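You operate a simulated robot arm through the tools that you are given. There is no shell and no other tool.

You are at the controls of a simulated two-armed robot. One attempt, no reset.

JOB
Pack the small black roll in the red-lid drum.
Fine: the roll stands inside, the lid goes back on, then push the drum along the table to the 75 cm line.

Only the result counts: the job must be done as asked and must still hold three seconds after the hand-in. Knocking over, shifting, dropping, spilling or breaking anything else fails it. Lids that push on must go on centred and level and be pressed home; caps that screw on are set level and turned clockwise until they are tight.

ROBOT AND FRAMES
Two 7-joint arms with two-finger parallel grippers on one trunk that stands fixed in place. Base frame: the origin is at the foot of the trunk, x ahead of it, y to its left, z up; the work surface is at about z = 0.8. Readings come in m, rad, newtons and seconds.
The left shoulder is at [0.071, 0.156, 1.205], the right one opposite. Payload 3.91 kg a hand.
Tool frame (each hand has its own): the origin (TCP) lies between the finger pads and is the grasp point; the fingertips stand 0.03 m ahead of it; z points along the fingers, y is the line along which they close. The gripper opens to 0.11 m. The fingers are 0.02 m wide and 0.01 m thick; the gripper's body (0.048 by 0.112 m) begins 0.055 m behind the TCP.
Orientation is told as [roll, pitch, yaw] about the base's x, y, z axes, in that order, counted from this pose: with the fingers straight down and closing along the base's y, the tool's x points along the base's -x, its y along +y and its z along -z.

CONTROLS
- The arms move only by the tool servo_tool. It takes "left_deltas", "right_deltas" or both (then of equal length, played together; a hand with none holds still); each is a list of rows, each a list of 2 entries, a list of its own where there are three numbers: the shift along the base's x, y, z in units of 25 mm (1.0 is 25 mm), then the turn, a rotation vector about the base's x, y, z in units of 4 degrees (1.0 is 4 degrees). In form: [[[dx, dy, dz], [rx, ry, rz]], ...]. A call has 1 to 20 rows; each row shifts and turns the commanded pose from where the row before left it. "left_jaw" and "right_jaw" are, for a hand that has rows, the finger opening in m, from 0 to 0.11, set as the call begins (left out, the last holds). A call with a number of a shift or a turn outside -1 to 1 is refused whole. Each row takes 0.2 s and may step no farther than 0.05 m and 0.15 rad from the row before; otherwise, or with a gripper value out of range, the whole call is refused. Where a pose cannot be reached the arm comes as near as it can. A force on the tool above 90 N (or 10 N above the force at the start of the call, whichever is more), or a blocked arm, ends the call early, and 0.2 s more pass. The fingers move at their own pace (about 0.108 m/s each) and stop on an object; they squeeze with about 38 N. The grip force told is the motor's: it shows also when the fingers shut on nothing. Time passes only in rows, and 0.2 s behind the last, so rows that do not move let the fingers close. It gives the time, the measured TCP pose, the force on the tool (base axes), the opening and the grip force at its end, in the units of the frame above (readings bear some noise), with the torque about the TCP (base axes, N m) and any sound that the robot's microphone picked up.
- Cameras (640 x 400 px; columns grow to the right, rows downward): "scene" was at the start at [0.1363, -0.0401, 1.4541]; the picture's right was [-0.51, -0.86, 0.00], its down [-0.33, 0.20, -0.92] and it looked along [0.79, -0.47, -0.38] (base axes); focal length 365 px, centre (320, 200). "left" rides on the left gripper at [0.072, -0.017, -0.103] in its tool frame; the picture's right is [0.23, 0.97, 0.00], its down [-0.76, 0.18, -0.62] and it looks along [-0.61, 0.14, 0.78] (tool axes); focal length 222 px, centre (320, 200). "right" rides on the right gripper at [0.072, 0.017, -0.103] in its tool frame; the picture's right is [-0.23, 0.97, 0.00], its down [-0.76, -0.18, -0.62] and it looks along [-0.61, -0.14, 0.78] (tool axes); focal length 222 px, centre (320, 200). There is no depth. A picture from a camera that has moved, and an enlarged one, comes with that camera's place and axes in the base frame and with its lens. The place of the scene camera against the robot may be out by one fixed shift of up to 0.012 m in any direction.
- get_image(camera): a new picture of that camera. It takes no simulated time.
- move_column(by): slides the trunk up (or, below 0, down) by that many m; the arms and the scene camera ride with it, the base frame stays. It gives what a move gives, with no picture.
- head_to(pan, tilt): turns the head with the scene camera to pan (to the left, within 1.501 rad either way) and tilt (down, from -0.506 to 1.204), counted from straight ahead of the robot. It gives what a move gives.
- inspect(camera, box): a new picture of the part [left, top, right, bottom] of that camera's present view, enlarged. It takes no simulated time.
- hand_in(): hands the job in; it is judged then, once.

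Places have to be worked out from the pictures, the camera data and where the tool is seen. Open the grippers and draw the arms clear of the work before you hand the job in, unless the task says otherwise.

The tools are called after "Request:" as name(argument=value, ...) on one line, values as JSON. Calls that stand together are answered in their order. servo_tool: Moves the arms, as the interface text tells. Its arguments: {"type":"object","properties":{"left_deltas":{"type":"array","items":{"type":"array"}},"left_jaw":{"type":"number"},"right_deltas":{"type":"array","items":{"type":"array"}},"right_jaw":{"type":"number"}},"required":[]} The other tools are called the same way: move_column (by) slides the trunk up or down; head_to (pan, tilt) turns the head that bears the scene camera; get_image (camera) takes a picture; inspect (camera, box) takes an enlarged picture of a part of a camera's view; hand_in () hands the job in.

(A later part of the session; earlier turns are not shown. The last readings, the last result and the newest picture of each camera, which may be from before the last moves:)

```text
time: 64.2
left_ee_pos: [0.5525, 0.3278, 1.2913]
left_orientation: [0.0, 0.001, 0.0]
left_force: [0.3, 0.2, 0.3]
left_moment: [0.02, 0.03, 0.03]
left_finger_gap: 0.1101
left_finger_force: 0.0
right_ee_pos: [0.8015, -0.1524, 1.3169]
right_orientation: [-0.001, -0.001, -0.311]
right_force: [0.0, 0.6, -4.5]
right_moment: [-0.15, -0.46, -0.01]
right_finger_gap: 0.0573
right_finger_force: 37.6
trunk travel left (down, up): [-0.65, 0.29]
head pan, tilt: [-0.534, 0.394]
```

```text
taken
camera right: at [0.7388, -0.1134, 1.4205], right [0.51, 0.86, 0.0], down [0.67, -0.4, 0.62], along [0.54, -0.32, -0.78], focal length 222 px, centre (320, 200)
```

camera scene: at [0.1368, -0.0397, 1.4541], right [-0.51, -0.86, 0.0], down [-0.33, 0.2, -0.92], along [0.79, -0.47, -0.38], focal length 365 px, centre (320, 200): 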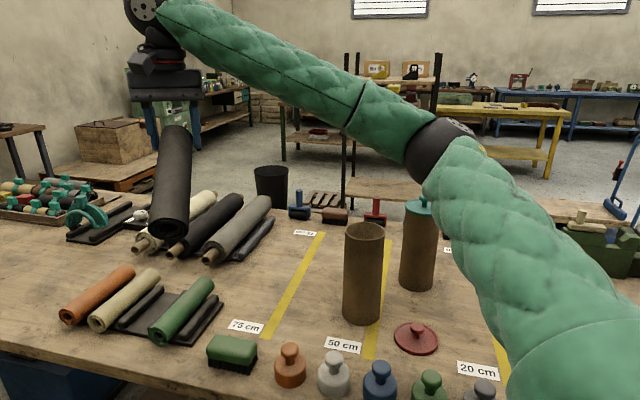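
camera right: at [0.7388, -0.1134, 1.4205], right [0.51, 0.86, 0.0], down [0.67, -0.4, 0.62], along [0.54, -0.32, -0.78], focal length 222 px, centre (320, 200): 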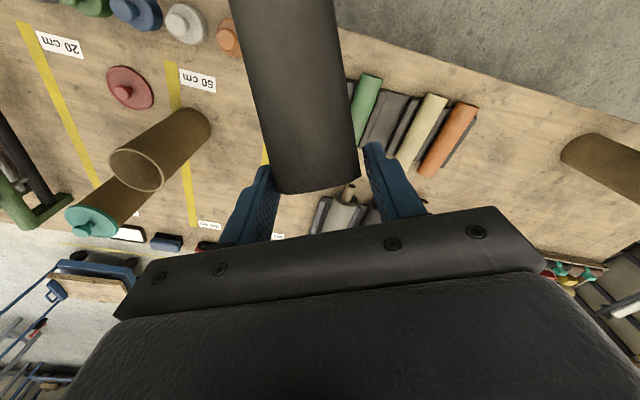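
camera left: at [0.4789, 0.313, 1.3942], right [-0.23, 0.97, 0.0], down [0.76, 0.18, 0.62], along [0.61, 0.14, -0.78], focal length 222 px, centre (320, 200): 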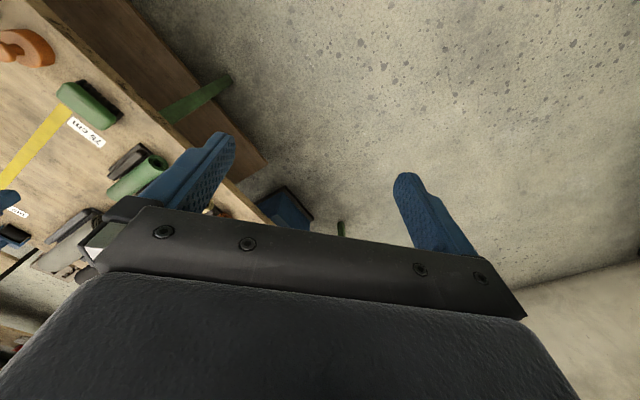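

The yaw is now -18° and the roll hangs back toward the robot at 24° down. Next I'll pitch the tool forward 66° so the roll swings to vertical.

Request:
servo_tool(right_deltas=[[[0, 0, 0], [-0.15, -0.47, 0]], [[0, 0, 0], [-0.28, -0.873, 0]], [[0, 0, 0], [-0.28, -0.873, 0]], [[0, 0, 0], [-0.28, -0.873, 0]], [[0, 0, 0], [-0.28, -0.873, 0]], [[0, 0, 0], [-0.28, -0.873, 0]], [[0, 0, 0], [-0.28, -0.873, 0]], [[0, 0, 0], [-0.28, -0.873, 0]], [[0, 0, 0], [-0.28, -0.873, 0]], [[0, 0, 0], [-0.28, -0.873, 0]], [[0, 0, 0], [-0.28, -0.873, 0]], [[0, 0, 0], [-0.28, -0.873, 0]], [[0, 0, 0], [-0.28, -0.873, 0]], [[0, 0, 0], [-0.28, -0.873, 0]], [[0, 0, 0], [-0.28, -0.873, 0]], [[0, 0, 0], [-0.28, -0.873, 0]], [[0, 0, 0], [-0.28, -0.873, 0]], [[0, 0, 0], [-0.28, -0.873, 0]], [[0, 0, 0], [-0.15, -0.47, 0]], [[0, 0, 0], [0, 0, 0]]])

Request:
get_image(camera="scene")

Request:
get_image(camera="right")

```text
time: 68.4
left_ee_pos: [0.5523, 0.329, 1.2898]
left_orientation: [0.001, 0.001, -0.001]
left_force: [0.6, 0.0, 0.7]
left_moment: [0.01, 0.01, 0.02]
left_finger_gap: 0.11
left_finger_force: 0.0
right_ee_pos: [0.8012, -0.1532, 1.3172]
right_orientation: [-0.007, -1.157, -0.305]
right_force: [0.5, 0.4, -5.0]
right_moment: [0.01, 0.06, -0.03]
right_finger_gap: 0.0577
right_finger_force: 37.8
trunk travel left (down, up): [-0.65, 0.29]
head pan, tilt: [-0.534, 0.394]
```

```text
taken
camera scene: at [0.1366, -0.0397, 1.4541], right [-0.51, -0.86, 0.0], down [-0.33, 0.2, -0.92], along [0.79, -0.47, -0.38], focal length 365 px, centre (320, 200)
```

scene: 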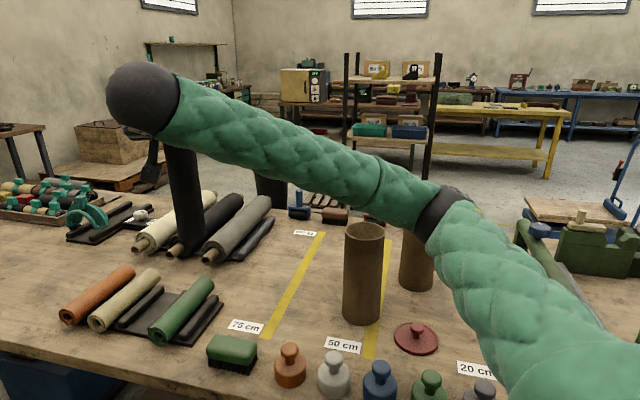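

```text
taken
camera right: at [0.6895, -0.0982, 1.2929], right [0.39, 0.9, 0.21], down [-0.31, -0.09, 0.95], along [0.87, -0.43, 0.24], focal length 222 px, centre (320, 200)
```

right: 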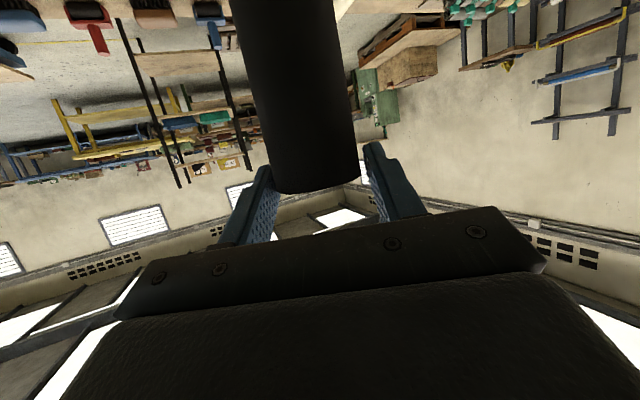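

The roll now hangs nearly vertical, with almost no moment. I'll zoom in to check its uprightness from the scene view.

Request:
inspect(camera="scene", box=[100, 120, 300, 280])

Request:
inspect(camera="right", box=[200, 0, 440, 220])

```text
2.50 times, centred on (200, 200) of scene
camera zoom: at [0.1366, -0.0397, 1.4541], right [-0.51, -0.86, 0.0], down [-0.33, 0.2, -0.92], along [0.79, -0.47, -0.38], focal length 914 px, centre (620, 200)
```

zoom: 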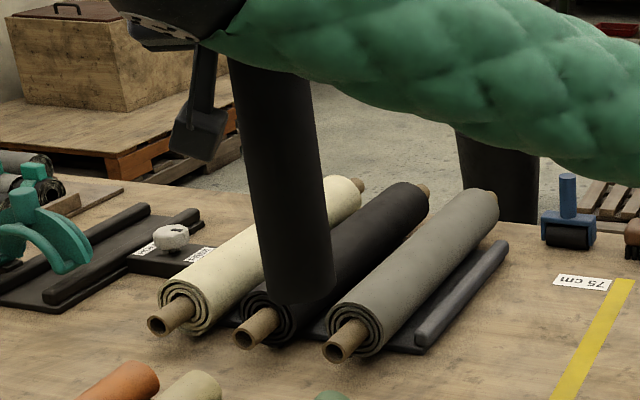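

```text
1.82 times, centred on (320, 110) of right
camera zoom: at [0.6895, -0.0982, 1.2929], right [0.39, 0.9, 0.21], down [-0.31, -0.09, 0.95], along [0.87, -0.43, 0.24], focal length 404 px, centre (320, 364)
```

zoom: 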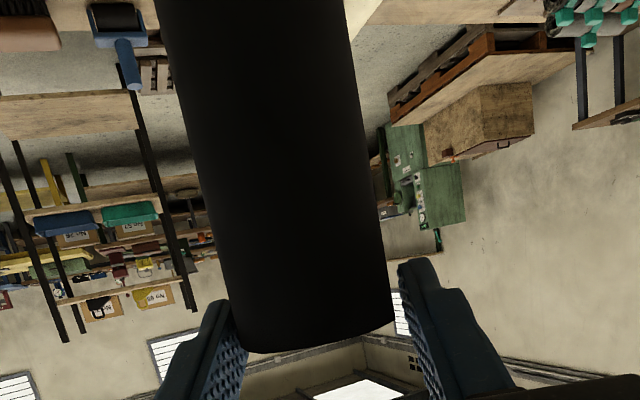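

The roll is upright within about 1°, its bottom about 0.2175 m below the TCP and its axis about 1.6 cm ahead of the TCP. The drum centre is (0.749, -0.538), so I'll carry it at this height to TCP (0.733, -0.533), stopping short first to check clearance.

Request:
servo_tool(right_deltas=[[[-0.08, -0.4, 0.04], [0, 0, 0]], [[-0.14, -0.8, 0.04], [0, 0, 0]], [[-0.14, -0.8, 0.04], [0, 0, 0]], [[-0.14, -0.8, 0.04], [0, 0, 0]], [[-0.14, -0.8, 0.04], [0, 0, 0]], [[-0.14, -0.8, 0.04], [0, 0, 0]], [[-0.14, -0.8, 0.04], [0, 0, 0]], [[-0.14, -0.8, 0.04], [0, 0, 0]], [[-0.14, -0.8, 0.04], [0, 0, 0]], [[-0.14, -0.8, 0.04], [0, 0, 0]], [[-0.14, -0.8, 0.04], [0, 0, 0]], [[-0.14, -0.8, 0.04], [0, 0, 0]], [[-0.14, -0.8, 0.04], [0, 0, 0]], [[-0.08, -0.4, 0.04], [0, 0, 0]], [[0, 0, 0], [0, 0, 0]]])

Request:
get_image(camera="scene")

Request:
get_image(camera="right")

```text
time: 71.6
left_ee_pos: [0.5528, 0.328, 1.2908]
left_orientation: [0.0, 0.002, 0.002]
left_force: [-0.2, -0.8, 0.0]
left_moment: [0.02, 0.03, -0.02]
left_finger_gap: 0.1098
left_finger_force: 0.1
right_ee_pos: [0.7544, -0.4134, 1.3306]
right_orientation: [-0.007, -1.157, -0.306]
right_force: [0.1, -0.4, -4.0]
right_moment: [0.02, 0.05, 0.01]
right_finger_gap: 0.057
right_finger_force: 37.4
trunk travel left (down, up): [-0.65, 0.29]
head pan, tilt: [-0.534, 0.394]
```

```text
taken
camera scene: at [0.1368, -0.0398, 1.4541], right [-0.51, -0.86, 0.0], down [-0.33, 0.2, -0.92], along [0.79, -0.47, -0.38], focal length 365 px, centre (320, 200)
```

scene: 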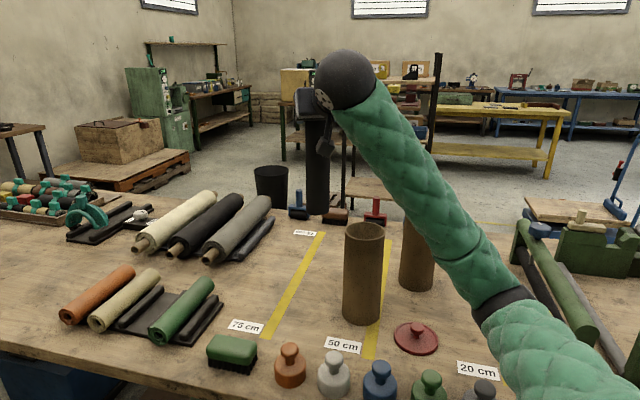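

```text
taken
camera right: at [0.643, -0.3585, 1.306], right [0.39, 0.9, 0.21], down [-0.31, -0.09, 0.95], along [0.87, -0.43, 0.24], focal length 222 px, centre (320, 200)
```

right: 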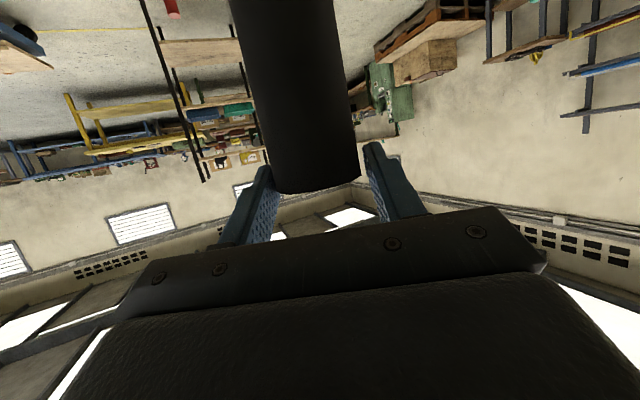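

Everything is clear. Moving the last 12 cm to above the drum.

Request:
servo_tool(right_deltas=[[[-0.06, -0.4, 0], [0, 0, 0]], [[-0.13, -0.73, 0], [0, 0, 0]], [[-0.13, -0.73, 0], [0, 0, 0]], [[-0.13, -0.73, 0], [0, 0, 0]], [[-0.13, -0.73, 0], [0, 0, 0]], [[-0.13, -0.73, 0], [0, 0, 0]], [[-0.13, -0.73, 0], [0, 0, 0]], [[0, 0, 0], [0, 0, 0]]])

Request:
get_image(camera="scene")

Request:
inspect(camera="scene", box=[300, 120, 440, 340])

```text
time: 73.4
left_ee_pos: [0.5523, 0.3281, 1.2905]
left_orientation: [0.0, 0.003, -0.001]
left_force: [-0.2, 0.1, -0.2]
left_moment: [0.0, -0.01, 0.03]
left_finger_gap: 0.1099
left_finger_force: 0.0
right_ee_pos: [0.7328, -0.5313, 1.3297]
right_orientation: [-0.01, -1.158, -0.303]
right_force: [-0.2, 0.1, -4.6]
right_moment: [0.04, 0.07, -0.03]
right_finger_gap: 0.0569
right_finger_force: 38.7
trunk travel left (down, up): [-0.65, 0.29]
head pan, tilt: [-0.534, 0.394]
```

```text
taken
camera scene: at [0.1369, -0.0396, 1.454], right [-0.51, -0.86, 0.0], down [-0.33, 0.2, -0.92], along [0.79, -0.47, -0.38], focal length 365 px, centre (320, 200)
```

scene: 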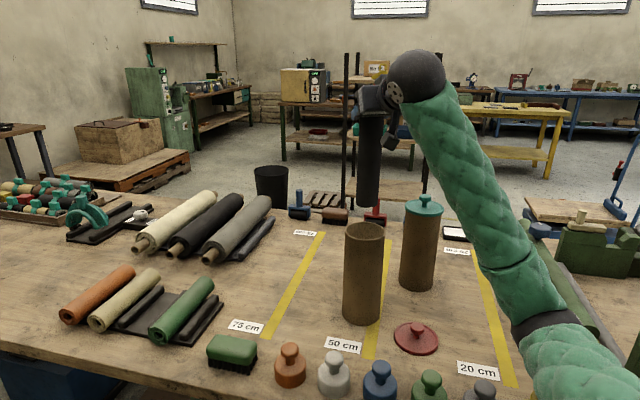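

```text
1.82 times, centred on (370, 230) of scene
camera zoom: at [0.1369, -0.0396, 1.454], right [-0.51, -0.86, 0.0], down [-0.33, 0.2, -0.92], along [0.79, -0.47, -0.38], focal length 664 px, centre (229, 146)
```

zoom: 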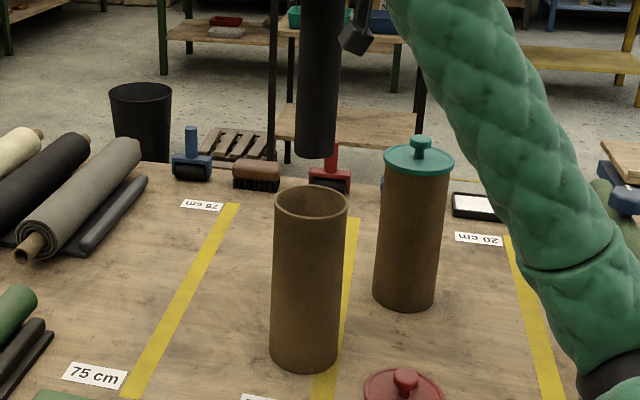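

Seen from the scene camera the roll's axis is within about 4 mm of the drum's. I'll nudge 3 mm to correct and lower until the roll's end is just inside the rim, then check.

Request:
servo_tool(right_deltas=[[[0.06, 0.1, -0.2], [0, 0, 0]], [[0, 0, -0.5], [0, 0, 0]], [[0, 0, -0.5], [0, 0, 0]], [[0, 0, -0.5], [0, 0, 0]], [[0, 0, -0.5], [0, 0, 0]], [[0, 0, -0.5], [0, 0, 0]], [[0, 0, -0.3], [0, 0, 0]], [[0, 0, 0], [0, 0, 0]]])

Request:
inspect(camera="scene", box=[310, 170, 430, 270])

```text
time: 75.4
left_ee_pos: [0.5437, 0.3352, 1.2971]
left_orientation: [-0.016, -0.007, -0.023]
left_force: [-0.3, -1.6, 0.6]
left_moment: [0.1, -0.02, 0.02]
left_finger_gap: 0.1098
left_finger_force: 0.0
right_ee_pos: [0.6971, -0.5331, 1.3094]
right_orientation: [-0.128, -1.209, -0.235]
right_force: [-4.3, -2.9, -3.1]
right_moment: [-0.02, 0.25, 0.19]
right_finger_gap: 0.0569
right_finger_force: 37.8
trunk travel left (down, up): [-0.65, 0.29]
head pan, tilt: [-0.534, 0.394]
stopped in row 8 (right hand): the arm was blocked; the commanded pose is now the measured one
```

```text
4.00 times, centred on (370, 220) of scene
camera zoom: at [0.1634, 0.0123, 1.4632], right [-0.43, -0.9, 0.02], down [-0.34, 0.14, -0.93], along [0.84, -0.41, -0.37], focal length 1462 px, centre (120, 120)
```

zoom: 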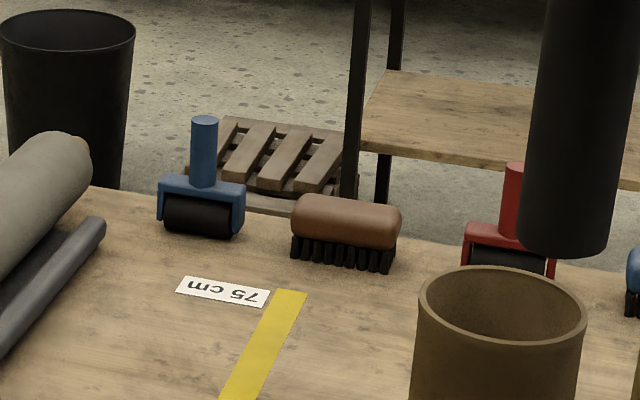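

The arm was blocked part-way and the head view shifted, so something on the arm must be touching. I'll stop and look before doing anything else.

Request:
get_image(camera="scene")

Request:
get_image(camera="right")

Request:
get_image(camera="left")

```text
taken
camera scene: at [0.1634, 0.0123, 1.4632], right [-0.43, -0.9, 0.02], down [-0.34, 0.14, -0.93], along [0.84, -0.41, -0.37], focal length 365 px, centre (320, 200)
```

scene: 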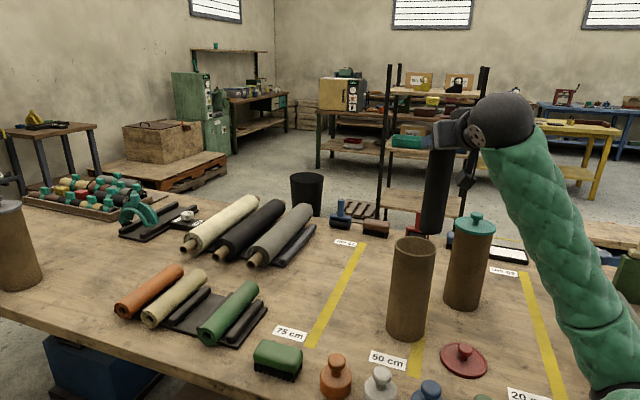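

```text
taken
camera right: at [0.5897, -0.4758, 1.2778], right [0.42, 0.89, 0.17], down [-0.34, -0.02, 0.94], along [0.84, -0.45, 0.3], focal length 222 px, centre (320, 200)
```

right: 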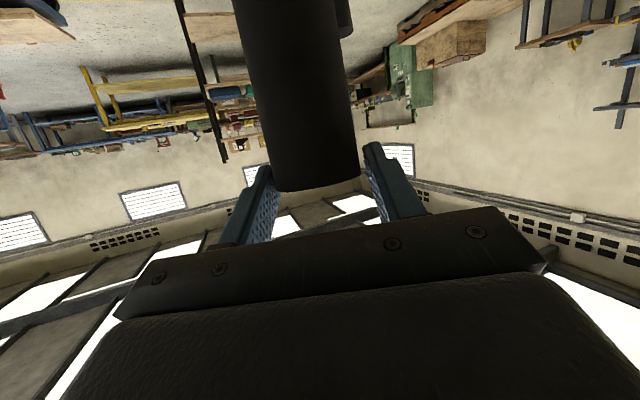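

```text
taken
camera left: at [0.4703, 0.3227, 1.4004], right [-0.2, 0.98, -0.02], down [0.76, 0.17, 0.63], along [0.61, 0.12, -0.78], focal length 222 px, centre (320, 200)
```

left: 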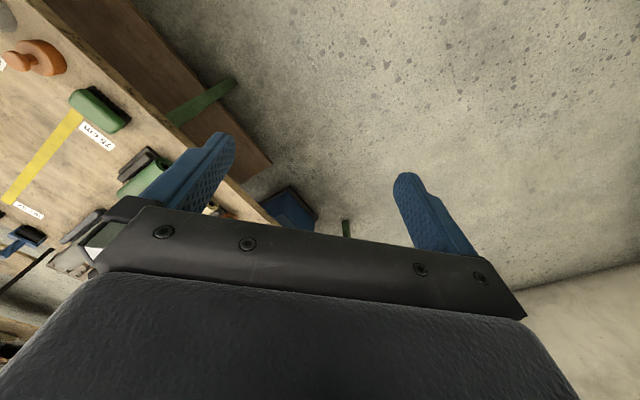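

The head and trunk look pushed by a few centimetres, though the tool force is small, so it was probably the arm's own posture (elbow or joint limit). The commanded pose is now the measured one; I'll let it settle with one still row and read again.

Request:
servo_tool(right_deltas=[[[0, 0, 0], [0, 0, 0]]])

Request:
get_image(camera="scene")

```text
time: 75.7
left_ee_pos: [0.5334, 0.3139, 1.3018]
left_orientation: [-0.014, -0.015, -0.073]
left_force: [-1.0, -1.6, 0.1]
left_moment: [0.05, -0.07, 0.02]
left_finger_gap: 0.1099
left_finger_force: 0.1
right_ee_pos: [0.6374, -0.5597, 1.3241]
right_orientation: [-0.214, -1.219, -0.21]
right_force: [1.5, 1.0, 1.8]
right_moment: [-0.02, 0.66, -0.22]
right_finger_gap: 0.0569
right_finger_force: 38.0
trunk travel left (down, up): [-0.65, 0.29]
head pan, tilt: [-0.534, 0.394]
stopped in row 1 (right hand): the arm was blocked; the commanded pose is now the measured one
```

```text
taken
camera scene: at [0.1911, 0.0908, 1.47], right [-0.34, -0.94, 0.06], down [-0.34, 0.07, -0.94], along [0.88, -0.34, -0.35], focal length 365 px, centre (320, 200)
```

scene: 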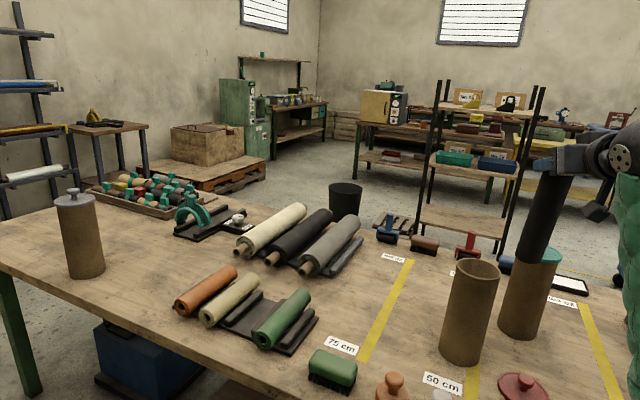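

The body is still drifting although the tool force is small. I'll check all views again (no time passes) before choosing an escape move.

Request:
get_image(camera="right")

Request:
inspect(camera="scene", box=[400, 80, 640, 400])

Request:
get_image(camera="left")

```text
taken
camera right: at [0.5319, -0.4973, 1.2899], right [0.46, 0.87, 0.14], down [-0.35, 0.03, 0.94], along [0.82, -0.48, 0.32], focal length 222 px, centre (320, 200)
```

right: 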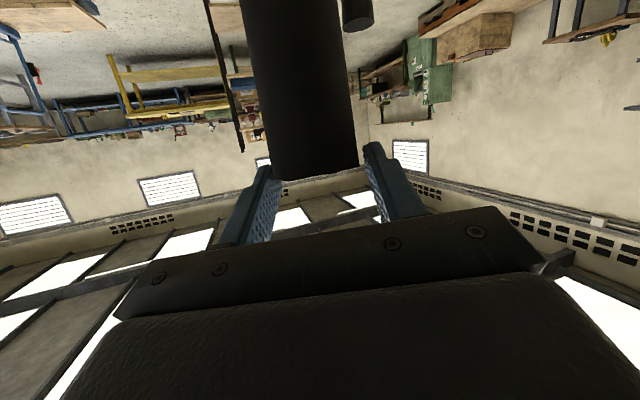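

```text
1.25 times, centred on (520, 240) of scene
camera zoom: at [0.1911, 0.0908, 1.47], right [-0.34, -0.94, 0.06], down [-0.34, 0.07, -0.94], along [0.88, -0.34, -0.35], focal length 457 px, centre (70, 150)
```

zoom: 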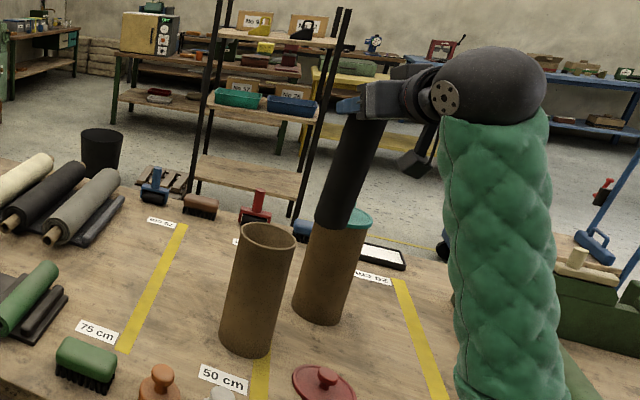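

```text
taken
camera left: at [0.4566, 0.3037, 1.4051], right [-0.16, 0.99, -0.02], down [0.76, 0.13, 0.63], along [0.63, 0.09, -0.78], focal length 222 px, centre (320, 200)
```

left: 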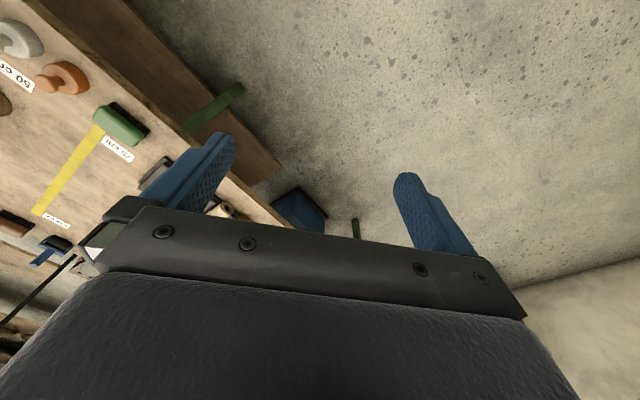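

The scene camera has risen and rolled, as if the robot's right side is being levered up. The low elbow is probably pressing on something as the arm folds. I'll go up and forward at once, along the way I came, to raise the elbow and unload it.

Request:
servo_tool(right_deltas=[[[0.3, 0.3, 1], [0, 0, 0]], [[0.5, 0.5, 1], [0, 0, 0]], [[0.6, 0.7, 0.6], [0, 0, 0]], [[0.6, 0.8, 0.4], [0, 0, 0]], [[0.6, 0.8, 0.2], [0, 0, 0]], [[0.6, 0.8, 0], [0, 0, 0]]])

Request:
get_image(camera="scene")

```text
time: 76.1
left_ee_pos: [0.5052, 0.1357, 1.304]
left_orientation: [0.059, -0.014, -0.216]
left_force: [-1.1, -3.8, 1.8]
left_moment: [0.35, -0.12, 0.01]
left_finger_gap: 0.1102
left_finger_force: 0.1
right_ee_pos: [0.5365, -0.6975, 1.2309]
right_orientation: [-0.256, -1.042, -0.202]
right_force: [-0.5, -0.5, -0.9]
right_moment: [0.0, -0.06, 0.09]
right_finger_gap: 0.0002
right_finger_force: 37.3
trunk travel left (down, up): [-0.65, 0.29]
head pan, tilt: [-0.534, 0.394]
stopped in row 1 (left hand): the arm was blocked; the commanded pose is now the measured one
```

```text
taken
camera scene: at [0.2187, 0.1487, 1.4686], right [-0.25, -0.97, 0.07], down [-0.34, 0.02, -0.94], along [0.91, -0.26, -0.34], focal length 365 px, centre (320, 200)
```

scene: 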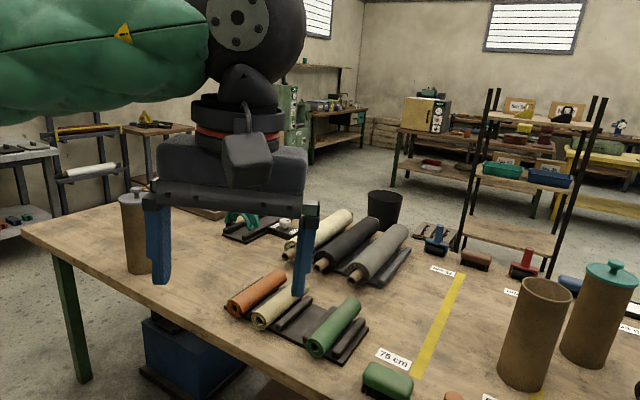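

The roll has come out of the grip and the trunk is turning left. I need to see the whole situation before letting more time pass.

Request:
get_image(camera="right")

Request:
get_image(camera="left")

Request:
inspect(camera="scene", box=[400, 200, 640, 400])

```text
taken
camera right: at [0.4305, -0.6315, 1.2171], right [0.51, 0.86, 0.07], down [-0.18, 0.02, 0.98], along [0.84, -0.51, 0.16], focal length 222 px, centre (320, 200)
```

right: 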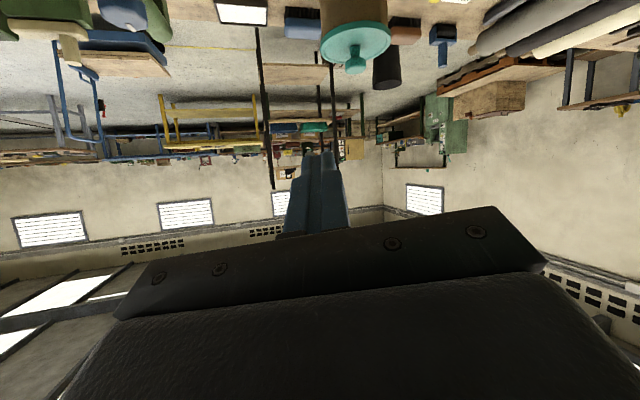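

```text
taken
camera left: at [0.4278, 0.1288, 1.4044], right [-0.01, 1.0, 0.06], down [0.77, -0.03, 0.64], along [0.64, 0.05, -0.76], focal length 222 px, centre (320, 200)
```

left: 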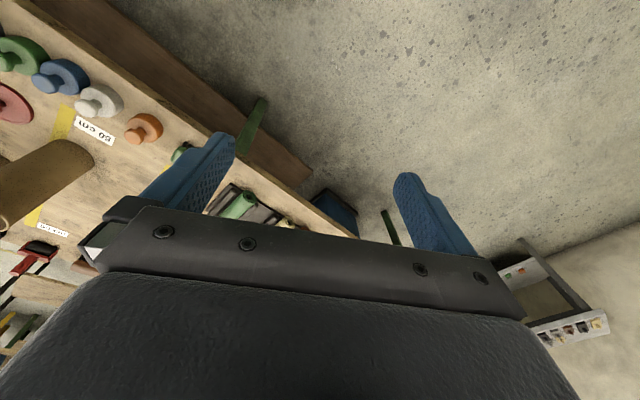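

```text
2.00 times, centred on (520, 300) of scene
camera zoom: at [0.2187, 0.1487, 1.4686], right [-0.25, -0.97, 0.07], down [-0.34, 0.02, -0.94], along [0.91, -0.26, -0.34], focal length 731 px, centre (-80, 0)
```

zoom: 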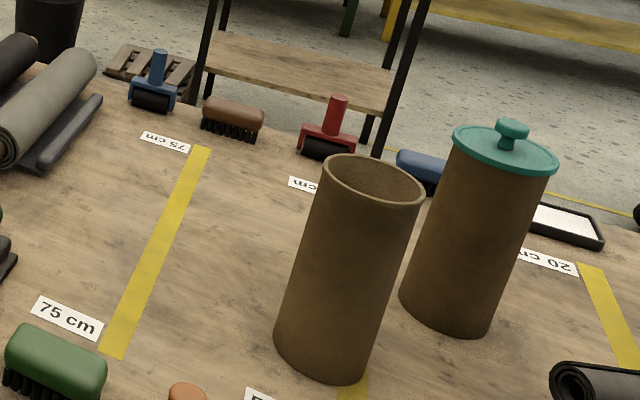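

Both drums are still standing, and the black roll looks to be lying on the table near the 20 cm line. I'll let time pass with only a head move, arms holding, to see whether the body settles.

Request:
head_to(pan=-0.7, tilt=0.5)

Request:
get_image(camera="scene")

```text
time: 76.8
left_ee_pos: [0.5016, 0.11, 1.2946]
left_orientation: [0.064, -0.007, -0.249]
left_force: [-1.5, -1.0, 0.1]
left_moment: [0.03, -0.03, 0.02]
left_finger_gap: 0.1102
left_finger_force: 0.1
right_ee_pos: [0.534, -0.7128, 1.2233]
right_orientation: [-0.274, -1.019, -0.183]
right_force: [-0.5, 0.2, -0.6]
right_moment: [0.03, -0.04, 0.03]
right_finger_gap: 0.0002
right_finger_force: 36.9
trunk travel left (down, up): [-0.65, 0.29]
head pan, tilt: [-0.7, 0.499]
```

```text
taken
camera scene: at [0.2464, 0.1565, 1.4561], right [-0.3, -0.95, 0.06], down [-0.43, 0.08, -0.9], along [0.85, -0.29, -0.43], focal length 365 px, centre (320, 200)
```

scene: 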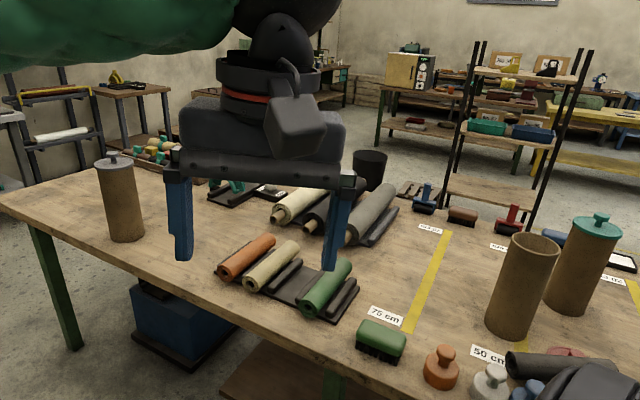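

It has settled, but the trunk seems turned by about 20°. I'll look further right to see the right arm and where the roll lies.

Request:
head_to(pan=-1.3, tilt=0.6)

Request:
get_image(camera="scene")

```text
time: 77.8
left_ee_pos: [0.491, 0.089, 1.291]
left_orientation: [0.07, 0.0, -0.296]
left_force: [0.3, -0.9, -0.3]
left_moment: [0.01, 0.01, -0.03]
left_finger_gap: 0.11
left_finger_force: 0.1
right_ee_pos: [0.5184, -0.7286, 1.2209]
right_orientation: [-0.248, -1.017, -0.223]
right_force: [-0.7, 2.1, -2.0]
right_moment: [-0.14, -0.15, -0.13]
right_finger_gap: 0.0
right_finger_force: 37.4
trunk travel left (down, up): [-0.65, 0.29]
head pan, tilt: [-1.3, 0.6]
```

```text
taken
camera scene: at [0.2325, 0.1083, 1.4471], right [-0.77, -0.64, 0.02], down [-0.34, 0.38, -0.86], along [0.54, -0.67, -0.51], focal length 365 px, centre (320, 200)
```

scene: 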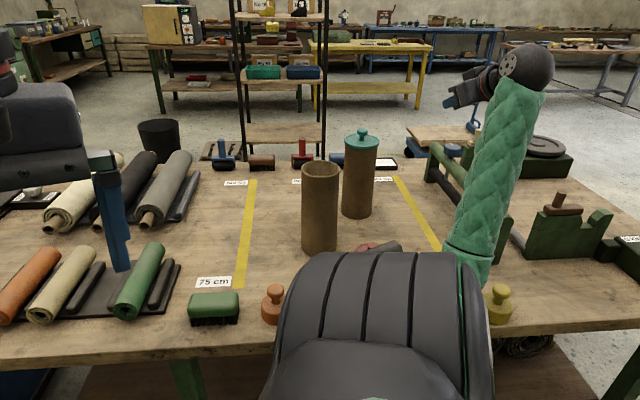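

Now it is clear: the elbow came down onto the table edge beside the yellow stamp while the arm folded, and that levered the trunk round. I'll zoom in to see the elbow, the stamps and the roll.

Request:
inspect(camera="scene", box=[380, 180, 640, 350])

Request:
inspect(camera="scene", box=[180, 120, 460, 340])

Request:
get_image(camera="right")

Request:
get_image(camera="left")

```text
2.35 times, centred on (510, 265) of scene
camera zoom: at [0.2325, 0.1083, 1.4471], right [-0.77, -0.64, 0.02], down [-0.34, 0.38, -0.86], along [0.54, -0.67, -0.51], focal length 860 px, centre (-127, 47)
```

zoom: 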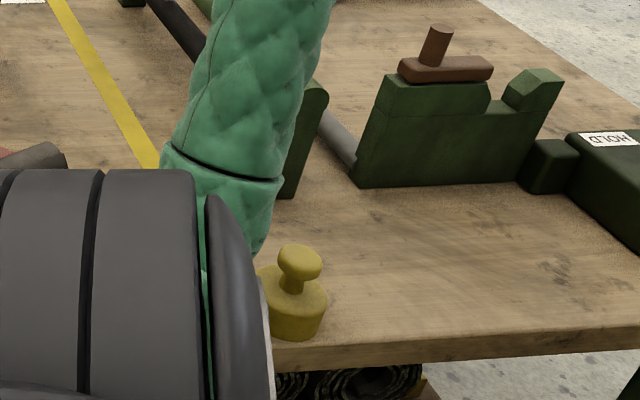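

```text
1.82 times, centred on (320, 230) of scene
camera zoom: at [0.2325, 0.1083, 1.4471], right [-0.77, -0.64, 0.02], down [-0.34, 0.38, -0.86], along [0.54, -0.67, -0.51], focal length 664 px, centre (320, 146)
```

zoom: 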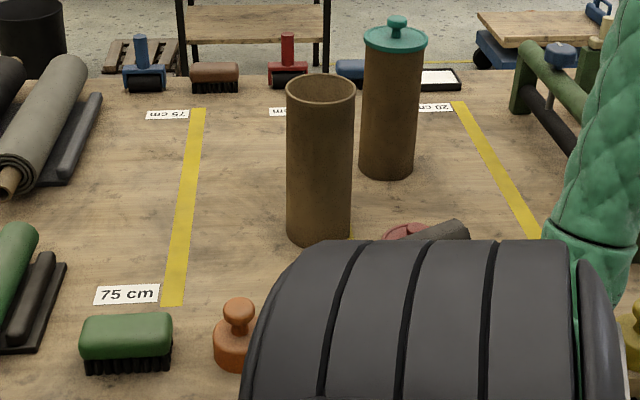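

```text
taken
camera right: at [0.412, -0.6611, 1.2111], right [0.52, 0.85, 0.07], down [-0.15, 0.01, 0.99], along [0.84, -0.53, 0.14], focal length 222 px, centre (320, 200)
```

right: 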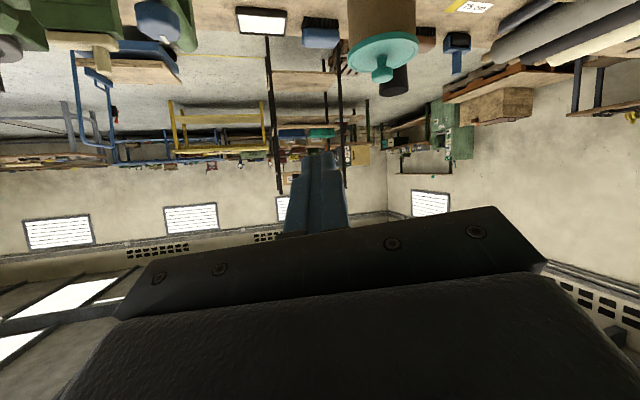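

```text
taken
camera left: at [0.413, 0.0862, 1.3943], right [0.06, 1.0, 0.07], down [0.77, -0.09, 0.63], along [0.64, 0.01, -0.77], focal length 222 px, centre (320, 200)
```

left: 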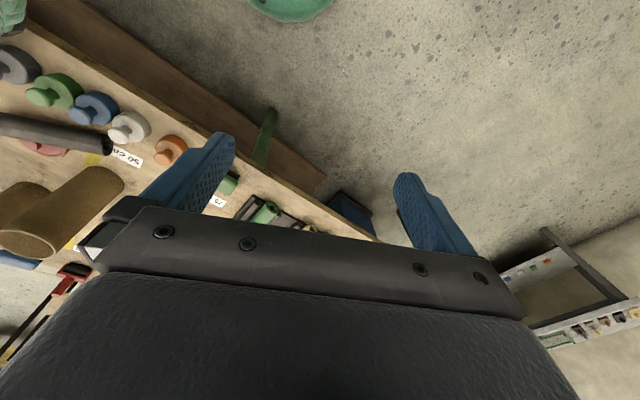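

The roll lies on the table beside the lid, both drums stand, and the elbow is resting down by the yellow stamp. Raising the trunk will lift the elbow straight off and gives the height I should have had for this low, level-handed pose.

Request:
move_column(by=0.15)

Request:
get_image(camera="scene")

Request:
get_image(camera="left")

```text
time: 78.1
left_ee_pos: [0.5131, -0.0151, 1.2739]
left_orientation: [0.167, 0.043, -0.345]
left_force: [-1.8, 0.1, 2.8]
left_moment: [-0.09, -0.13, -0.03]
left_finger_gap: 0.11
left_finger_force: 0.1
right_ee_pos: [0.4645, -0.8623, 1.1902]
right_orientation: [0.25, -1.153, -0.9]
right_force: [-2.5, -2.3, 4.3]
right_moment: [0.25, 0.17, 0.29]
right_finger_gap: 0.0
right_finger_force: 37.7
trunk travel left (down, up): [-0.654, 0.286]
head pan, tilt: [-1.3, 0.6]
stopped: the arm was blocked; the commanded pose is now the measured one
```

```text
taken
camera scene: at [0.2261, 0.0855, 1.4496], right [-0.78, -0.63, 0.01], down [-0.33, 0.4, -0.85], along [0.53, -0.67, -0.52], focal length 365 px, centre (320, 200)
```

scene: 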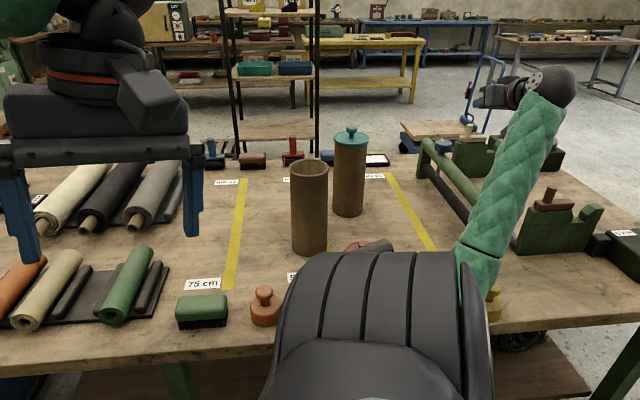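

```text
taken
camera left: at [0.4364, -0.0231, 1.3763], right [0.12, 0.98, 0.17], down [0.77, -0.2, 0.61], along [0.63, 0.06, -0.77], focal length 222 px, centre (320, 200)
```

left: 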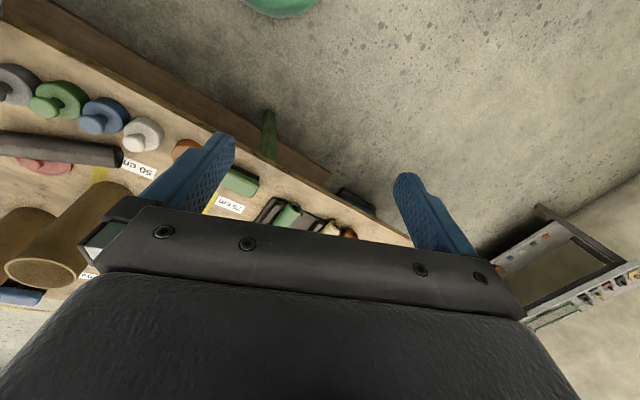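

The column stopped at once and both arms swung a little, so the robot itself seems displaced. I'll let a short head move pass some time to see whether everything is at rest now.

Request:
head_to(pan=-1.0, tilt=0.6)

Request:
get_image(camera="scene")

```text
time: 78.9
left_ee_pos: [0.5106, 0.0078, 1.2799]
left_orientation: [0.143, 0.042, -0.349]
left_force: [0.1, -0.2, 0.2]
left_moment: [-0.02, 0.01, 0.0]
left_finger_gap: 0.11
left_finger_force: 0.1
right_ee_pos: [0.4606, -0.845, 1.2176]
right_orientation: [0.233, -1.175, -0.883]
right_force: [-0.1, 0.4, -0.9]
right_moment: [-0.01, 0.01, -0.04]
right_finger_gap: 0.0
right_finger_force: 37.7
trunk travel left (down, up): [-0.654, 0.286]
head pan, tilt: [-1.0, 0.6]
```

```text
taken
camera scene: at [0.2387, 0.0887, 1.4488], right [-0.59, -0.8, 0.03], down [-0.44, 0.29, -0.85], along [0.68, -0.52, -0.53], focal length 365 px, centre (320, 200)
```

scene: 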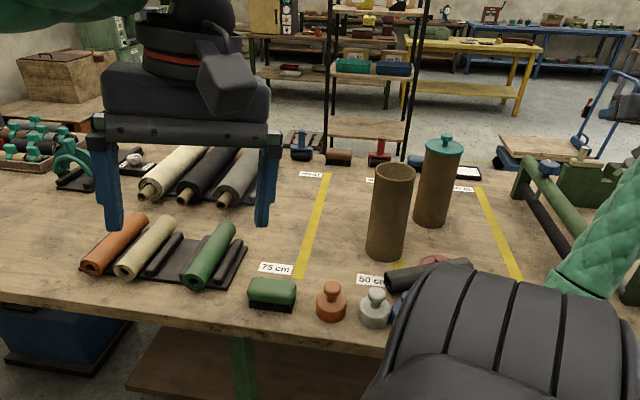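

It's nearly at rest and relaxing back (trunk yaw down from about 23° to 20°). I'll pass a little more time to see if it keeps returning.

Request:
head_to(pan=-0.8, tilt=0.65)

Request:
head_to(pan=-1.1, tilt=0.75)

Request:
get_image(camera="scene")

Request:
get_image(camera="left")

```text
time: 79.6
left_ee_pos: [0.5129, 0.0065, 1.2805]
left_orientation: [0.142, 0.043, -0.347]
left_force: [-0.7, -0.1, -0.1]
left_moment: [-0.01, -0.03, -0.01]
left_finger_gap: 0.1098
left_finger_force: 0.2
right_ee_pos: [0.4635, -0.8444, 1.2183]
right_orientation: [0.231, -1.175, -0.883]
right_force: [0.0, 0.3, -0.1]
right_moment: [-0.03, 0.01, -0.02]
right_finger_gap: 0.0
right_finger_force: 38.0
trunk travel left (down, up): [-0.654, 0.286]
head pan, tilt: [-0.799, 0.649]
```

```text
time: 80.4
left_ee_pos: [0.5124, 0.0068, 1.2794]
left_orientation: [0.142, 0.043, -0.346]
left_force: [-0.6, 0.8, 0.8]
left_moment: [0.02, 0.0, 0.02]
left_finger_gap: 0.1098
left_finger_force: 0.1
right_ee_pos: [0.4645, -0.8445, 1.2189]
right_orientation: [0.235, -1.176, -0.882]
right_force: [-0.4, 0.2, 0.4]
right_moment: [-0.01, -0.02, -0.03]
right_finger_gap: 0.0001
right_finger_force: 37.9
trunk travel left (down, up): [-0.654, 0.286]
head pan, tilt: [-1.1, 0.75]
```

```text
taken
camera scene: at [0.227, 0.0838, 1.4367], right [-0.67, -0.74, 0.02], down [-0.49, 0.42, -0.76], along [0.55, -0.53, -0.65], focal length 365 px, centre (320, 200)
```

scene: 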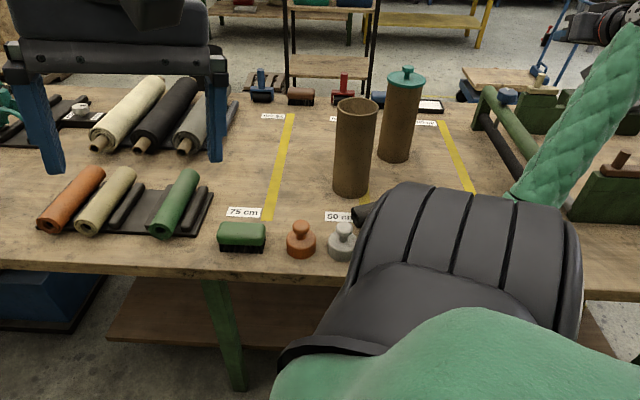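

```text
taken
camera left: at [0.4353, 0.0008, 1.3832], right [0.12, 0.98, 0.15], down [0.77, -0.18, 0.61], along [0.63, 0.04, -0.78], focal length 222 px, centre (320, 200)
```

left: 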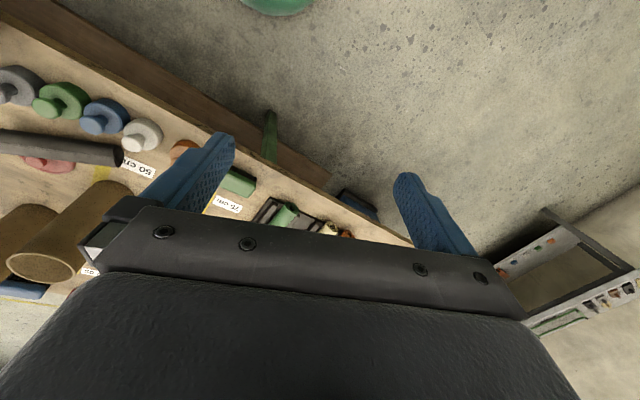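

Everything is static now, with the trunk sitting displaced by about 10 cm and turned about 19°. Readings still agree with the cameras, since the drum still projects to (0.75, -0.54). I'll test the control response with a small left-hand move.

Request:
servo_tool(left_deltas=[[[0, 0.4, 0.2], [0, 0, 0]], [[0, 0.4, 0.2], [0, 0, 0]], [[0, 0, 0], [0, 0, 0]]])

Request:
get_image(camera="scene")

```text
time: 80.8
left_ee_pos: [0.5006, -0.1022, 1.2613]
left_orientation: [0.191, 0.076, -0.416]
left_force: [-2.6, 1.0, 2.7]
left_moment: [-0.15, -0.17, 0.0]
left_finger_gap: 0.1102
left_finger_force: 0.1
right_ee_pos: [0.387, -0.9432, 1.1492]
right_orientation: [0.267, -1.115, -0.987]
right_force: [-2.7, 0.4, 2.7]
right_moment: [0.15, 0.1, 0.16]
right_finger_gap: 0.0001
right_finger_force: 38.0
trunk travel left (down, up): [-0.654, 0.286]
head pan, tilt: [-1.1, 0.75]
stopped in row 1 (left hand): the arm was blocked; the commanded pose is now the measured one
```

```text
taken
camera scene: at [0.2541, 0.0728, 1.4311], right [-0.64, -0.77, 0.01], down [-0.52, 0.41, -0.75], along [0.57, -0.48, -0.66], focal length 365 px, centre (320, 200)
```

scene: 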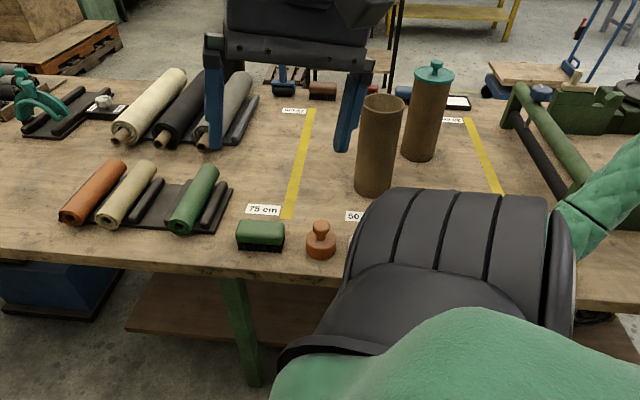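

Servo commands now make both arms lurch clockwise and then stop, so I shouldn't keep commanding them blindly. I'll use head moves only, and look down at the elbow and table edge to find what is still holding the trunk off its place.

Request:
head_to(pan=-1.2, tilt=1.15)

Request:
get_image(camera="scene")

Request:
get_image(camera="left")

Request:
get_image(camera="right")

```text
time: 81.6
left_ee_pos: [0.4638, -0.0969, 1.2761]
left_orientation: [0.165, 0.055, -0.446]
left_force: [1.7, 2.4, -0.8]
left_moment: [-0.21, 0.16, 0.01]
left_finger_gap: 0.11
left_finger_force: 0.1
right_ee_pos: [0.335, -0.942, 1.1997]
right_orientation: [0.248, -1.157, -0.99]
right_force: [5.3, 1.8, 1.7]
right_moment: [0.04, 0.27, -0.5]
right_finger_gap: 0.0
right_finger_force: 37.5
trunk travel left (down, up): [-0.654, 0.286]
head pan, tilt: [-1.201, 1.15]
```

```text
taken
camera scene: at [0.2227, 0.0337, 1.405], right [-0.73, -0.69, 0.02], down [-0.63, 0.65, -0.43], along [0.28, -0.33, -0.9], focal length 365 px, centre (320, 200)
```

scene: 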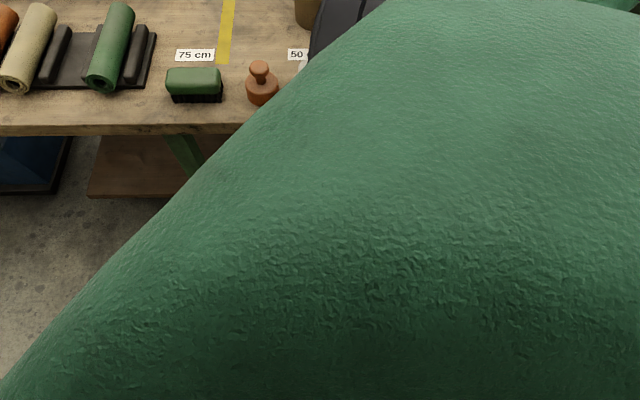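

```text
taken
camera left: at [0.3864, -0.0976, 1.3798], right [0.22, 0.96, 0.17], down [0.75, -0.28, 0.6], along [0.63, 0.0, -0.78], focal length 222 px, centre (320, 200)
```

left: 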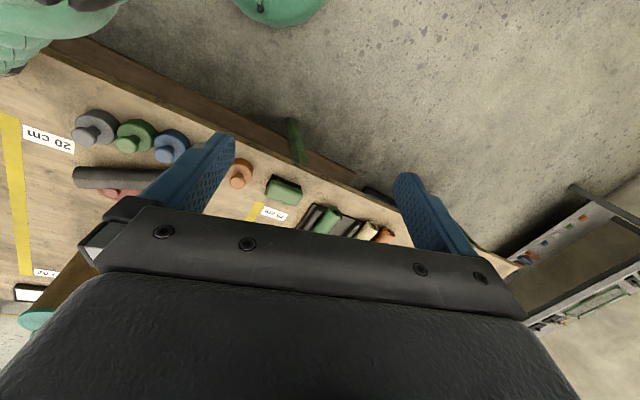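

```text
taken
camera right: at [0.2596, -0.8411, 1.1755], right [0.72, 0.62, 0.3], down [-0.39, 0.0, 0.92], along [0.58, -0.78, 0.24], focal length 222 px, centre (320, 200)
```

right: 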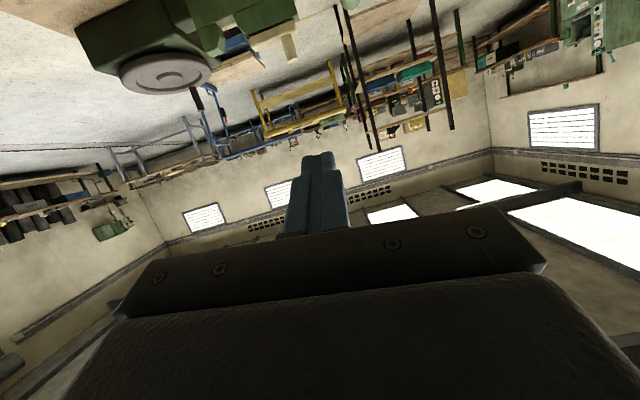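

The row of stamps near the edge still stands in line, and the roll lies against the lid. The trunk yaw fell back from 23° to 19° while only the head moved, so I'll wait longer using head moves and see whether it creeps home.

Request:
head_to(pan=-0.534, tilt=0.394)

Request:
get_image(camera="scene")

Request:
head_to(pan=0.5, tilt=0.394)

Request:
get_image(camera="scene")

Request:
head_to(pan=-0.534, tilt=0.394)

Request:
get_image(camera="scene")

```text
time: 82.7
left_ee_pos: [0.4788, -0.0884, 1.2787]
left_orientation: [0.175, 0.062, -0.439]
left_force: [-0.1, 0.3, -0.6]
left_moment: [-0.02, -0.03, -0.01]
left_finger_gap: 0.11
left_finger_force: 0.2
right_ee_pos: [0.3553, -0.9328, 1.2049]
right_orientation: [0.25, -1.168, -0.986]
right_force: [-0.3, -0.6, -0.7]
right_moment: [0.02, -0.02, 0.05]
right_finger_gap: 0.0001
right_finger_force: 37.6
trunk travel left (down, up): [-0.654, 0.286]
head pan, tilt: [-0.534, 0.394]
```

```text
taken
camera scene: at [0.2557, 0.0675, 1.4679], right [-0.2, -0.98, 0.02], down [-0.37, 0.06, -0.93], along [0.91, -0.2, -0.37], focal length 365 px, centre (320, 200)
```

scene: 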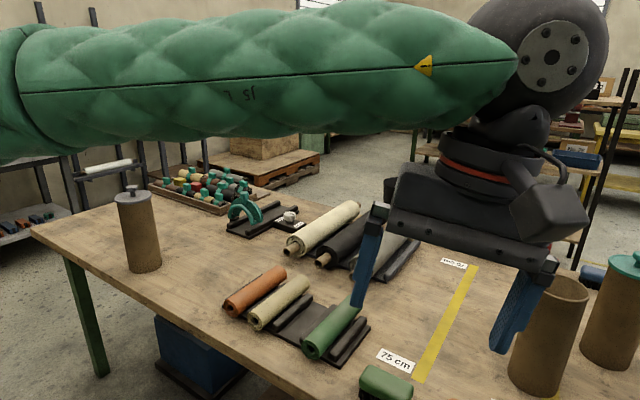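

```text
time: 84.0
left_ee_pos: [0.4828, -0.0882, 1.2763]
left_orientation: [0.171, 0.064, -0.442]
left_force: [-0.3, 0.1, 0.6]
left_moment: [-0.01, -0.01, 0.01]
left_finger_gap: 0.11
left_finger_force: 0.0
right_ee_pos: [0.3571, -0.9313, 1.2053]
right_orientation: [0.243, -1.166, -0.981]
right_force: [0.3, 0.5, 0.2]
right_moment: [-0.02, 0.0, 0.02]
right_finger_gap: 0.0
right_finger_force: 38.2
trunk travel left (down, up): [-0.654, 0.286]
head pan, tilt: [0.499, 0.394]
```

```text
taken
camera scene: at [0.2327, 0.1561, 1.4652], right [0.73, -0.68, 0.02], down [-0.26, -0.3, -0.92], along [0.63, 0.67, -0.4], focal length 365 px, centre (320, 200)
```

scene: 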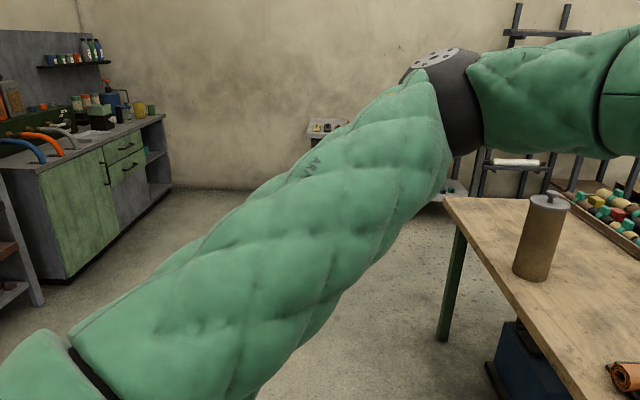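

```text
time: 85.3
left_ee_pos: [0.4837, -0.0887, 1.2767]
left_orientation: [0.172, 0.066, -0.442]
left_force: [0.6, -0.1, 0.3]
left_moment: [-0.04, -0.02, -0.01]
left_finger_gap: 0.1102
left_finger_force: 0.1
right_ee_pos: [0.3571, -0.9321, 1.2038]
right_orientation: [0.243, -1.166, -0.98]
right_force: [0.1, -0.8, 0.0]
right_moment: [0.03, -0.02, 0.0]
right_finger_gap: 0.0002
right_finger_force: 37.5
trunk travel left (down, up): [-0.654, 0.286]
head pan, tilt: [-0.534, 0.394]
```

```text
taken
camera scene: at [0.2601, 0.0693, 1.4673], right [-0.21, -0.98, 0.02], down [-0.37, 0.06, -0.93], along [0.91, -0.2, -0.37], focal length 365 px, centre (320, 200)
```

scene: 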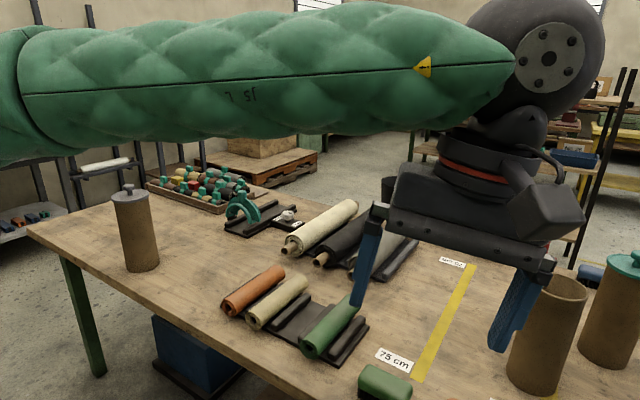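

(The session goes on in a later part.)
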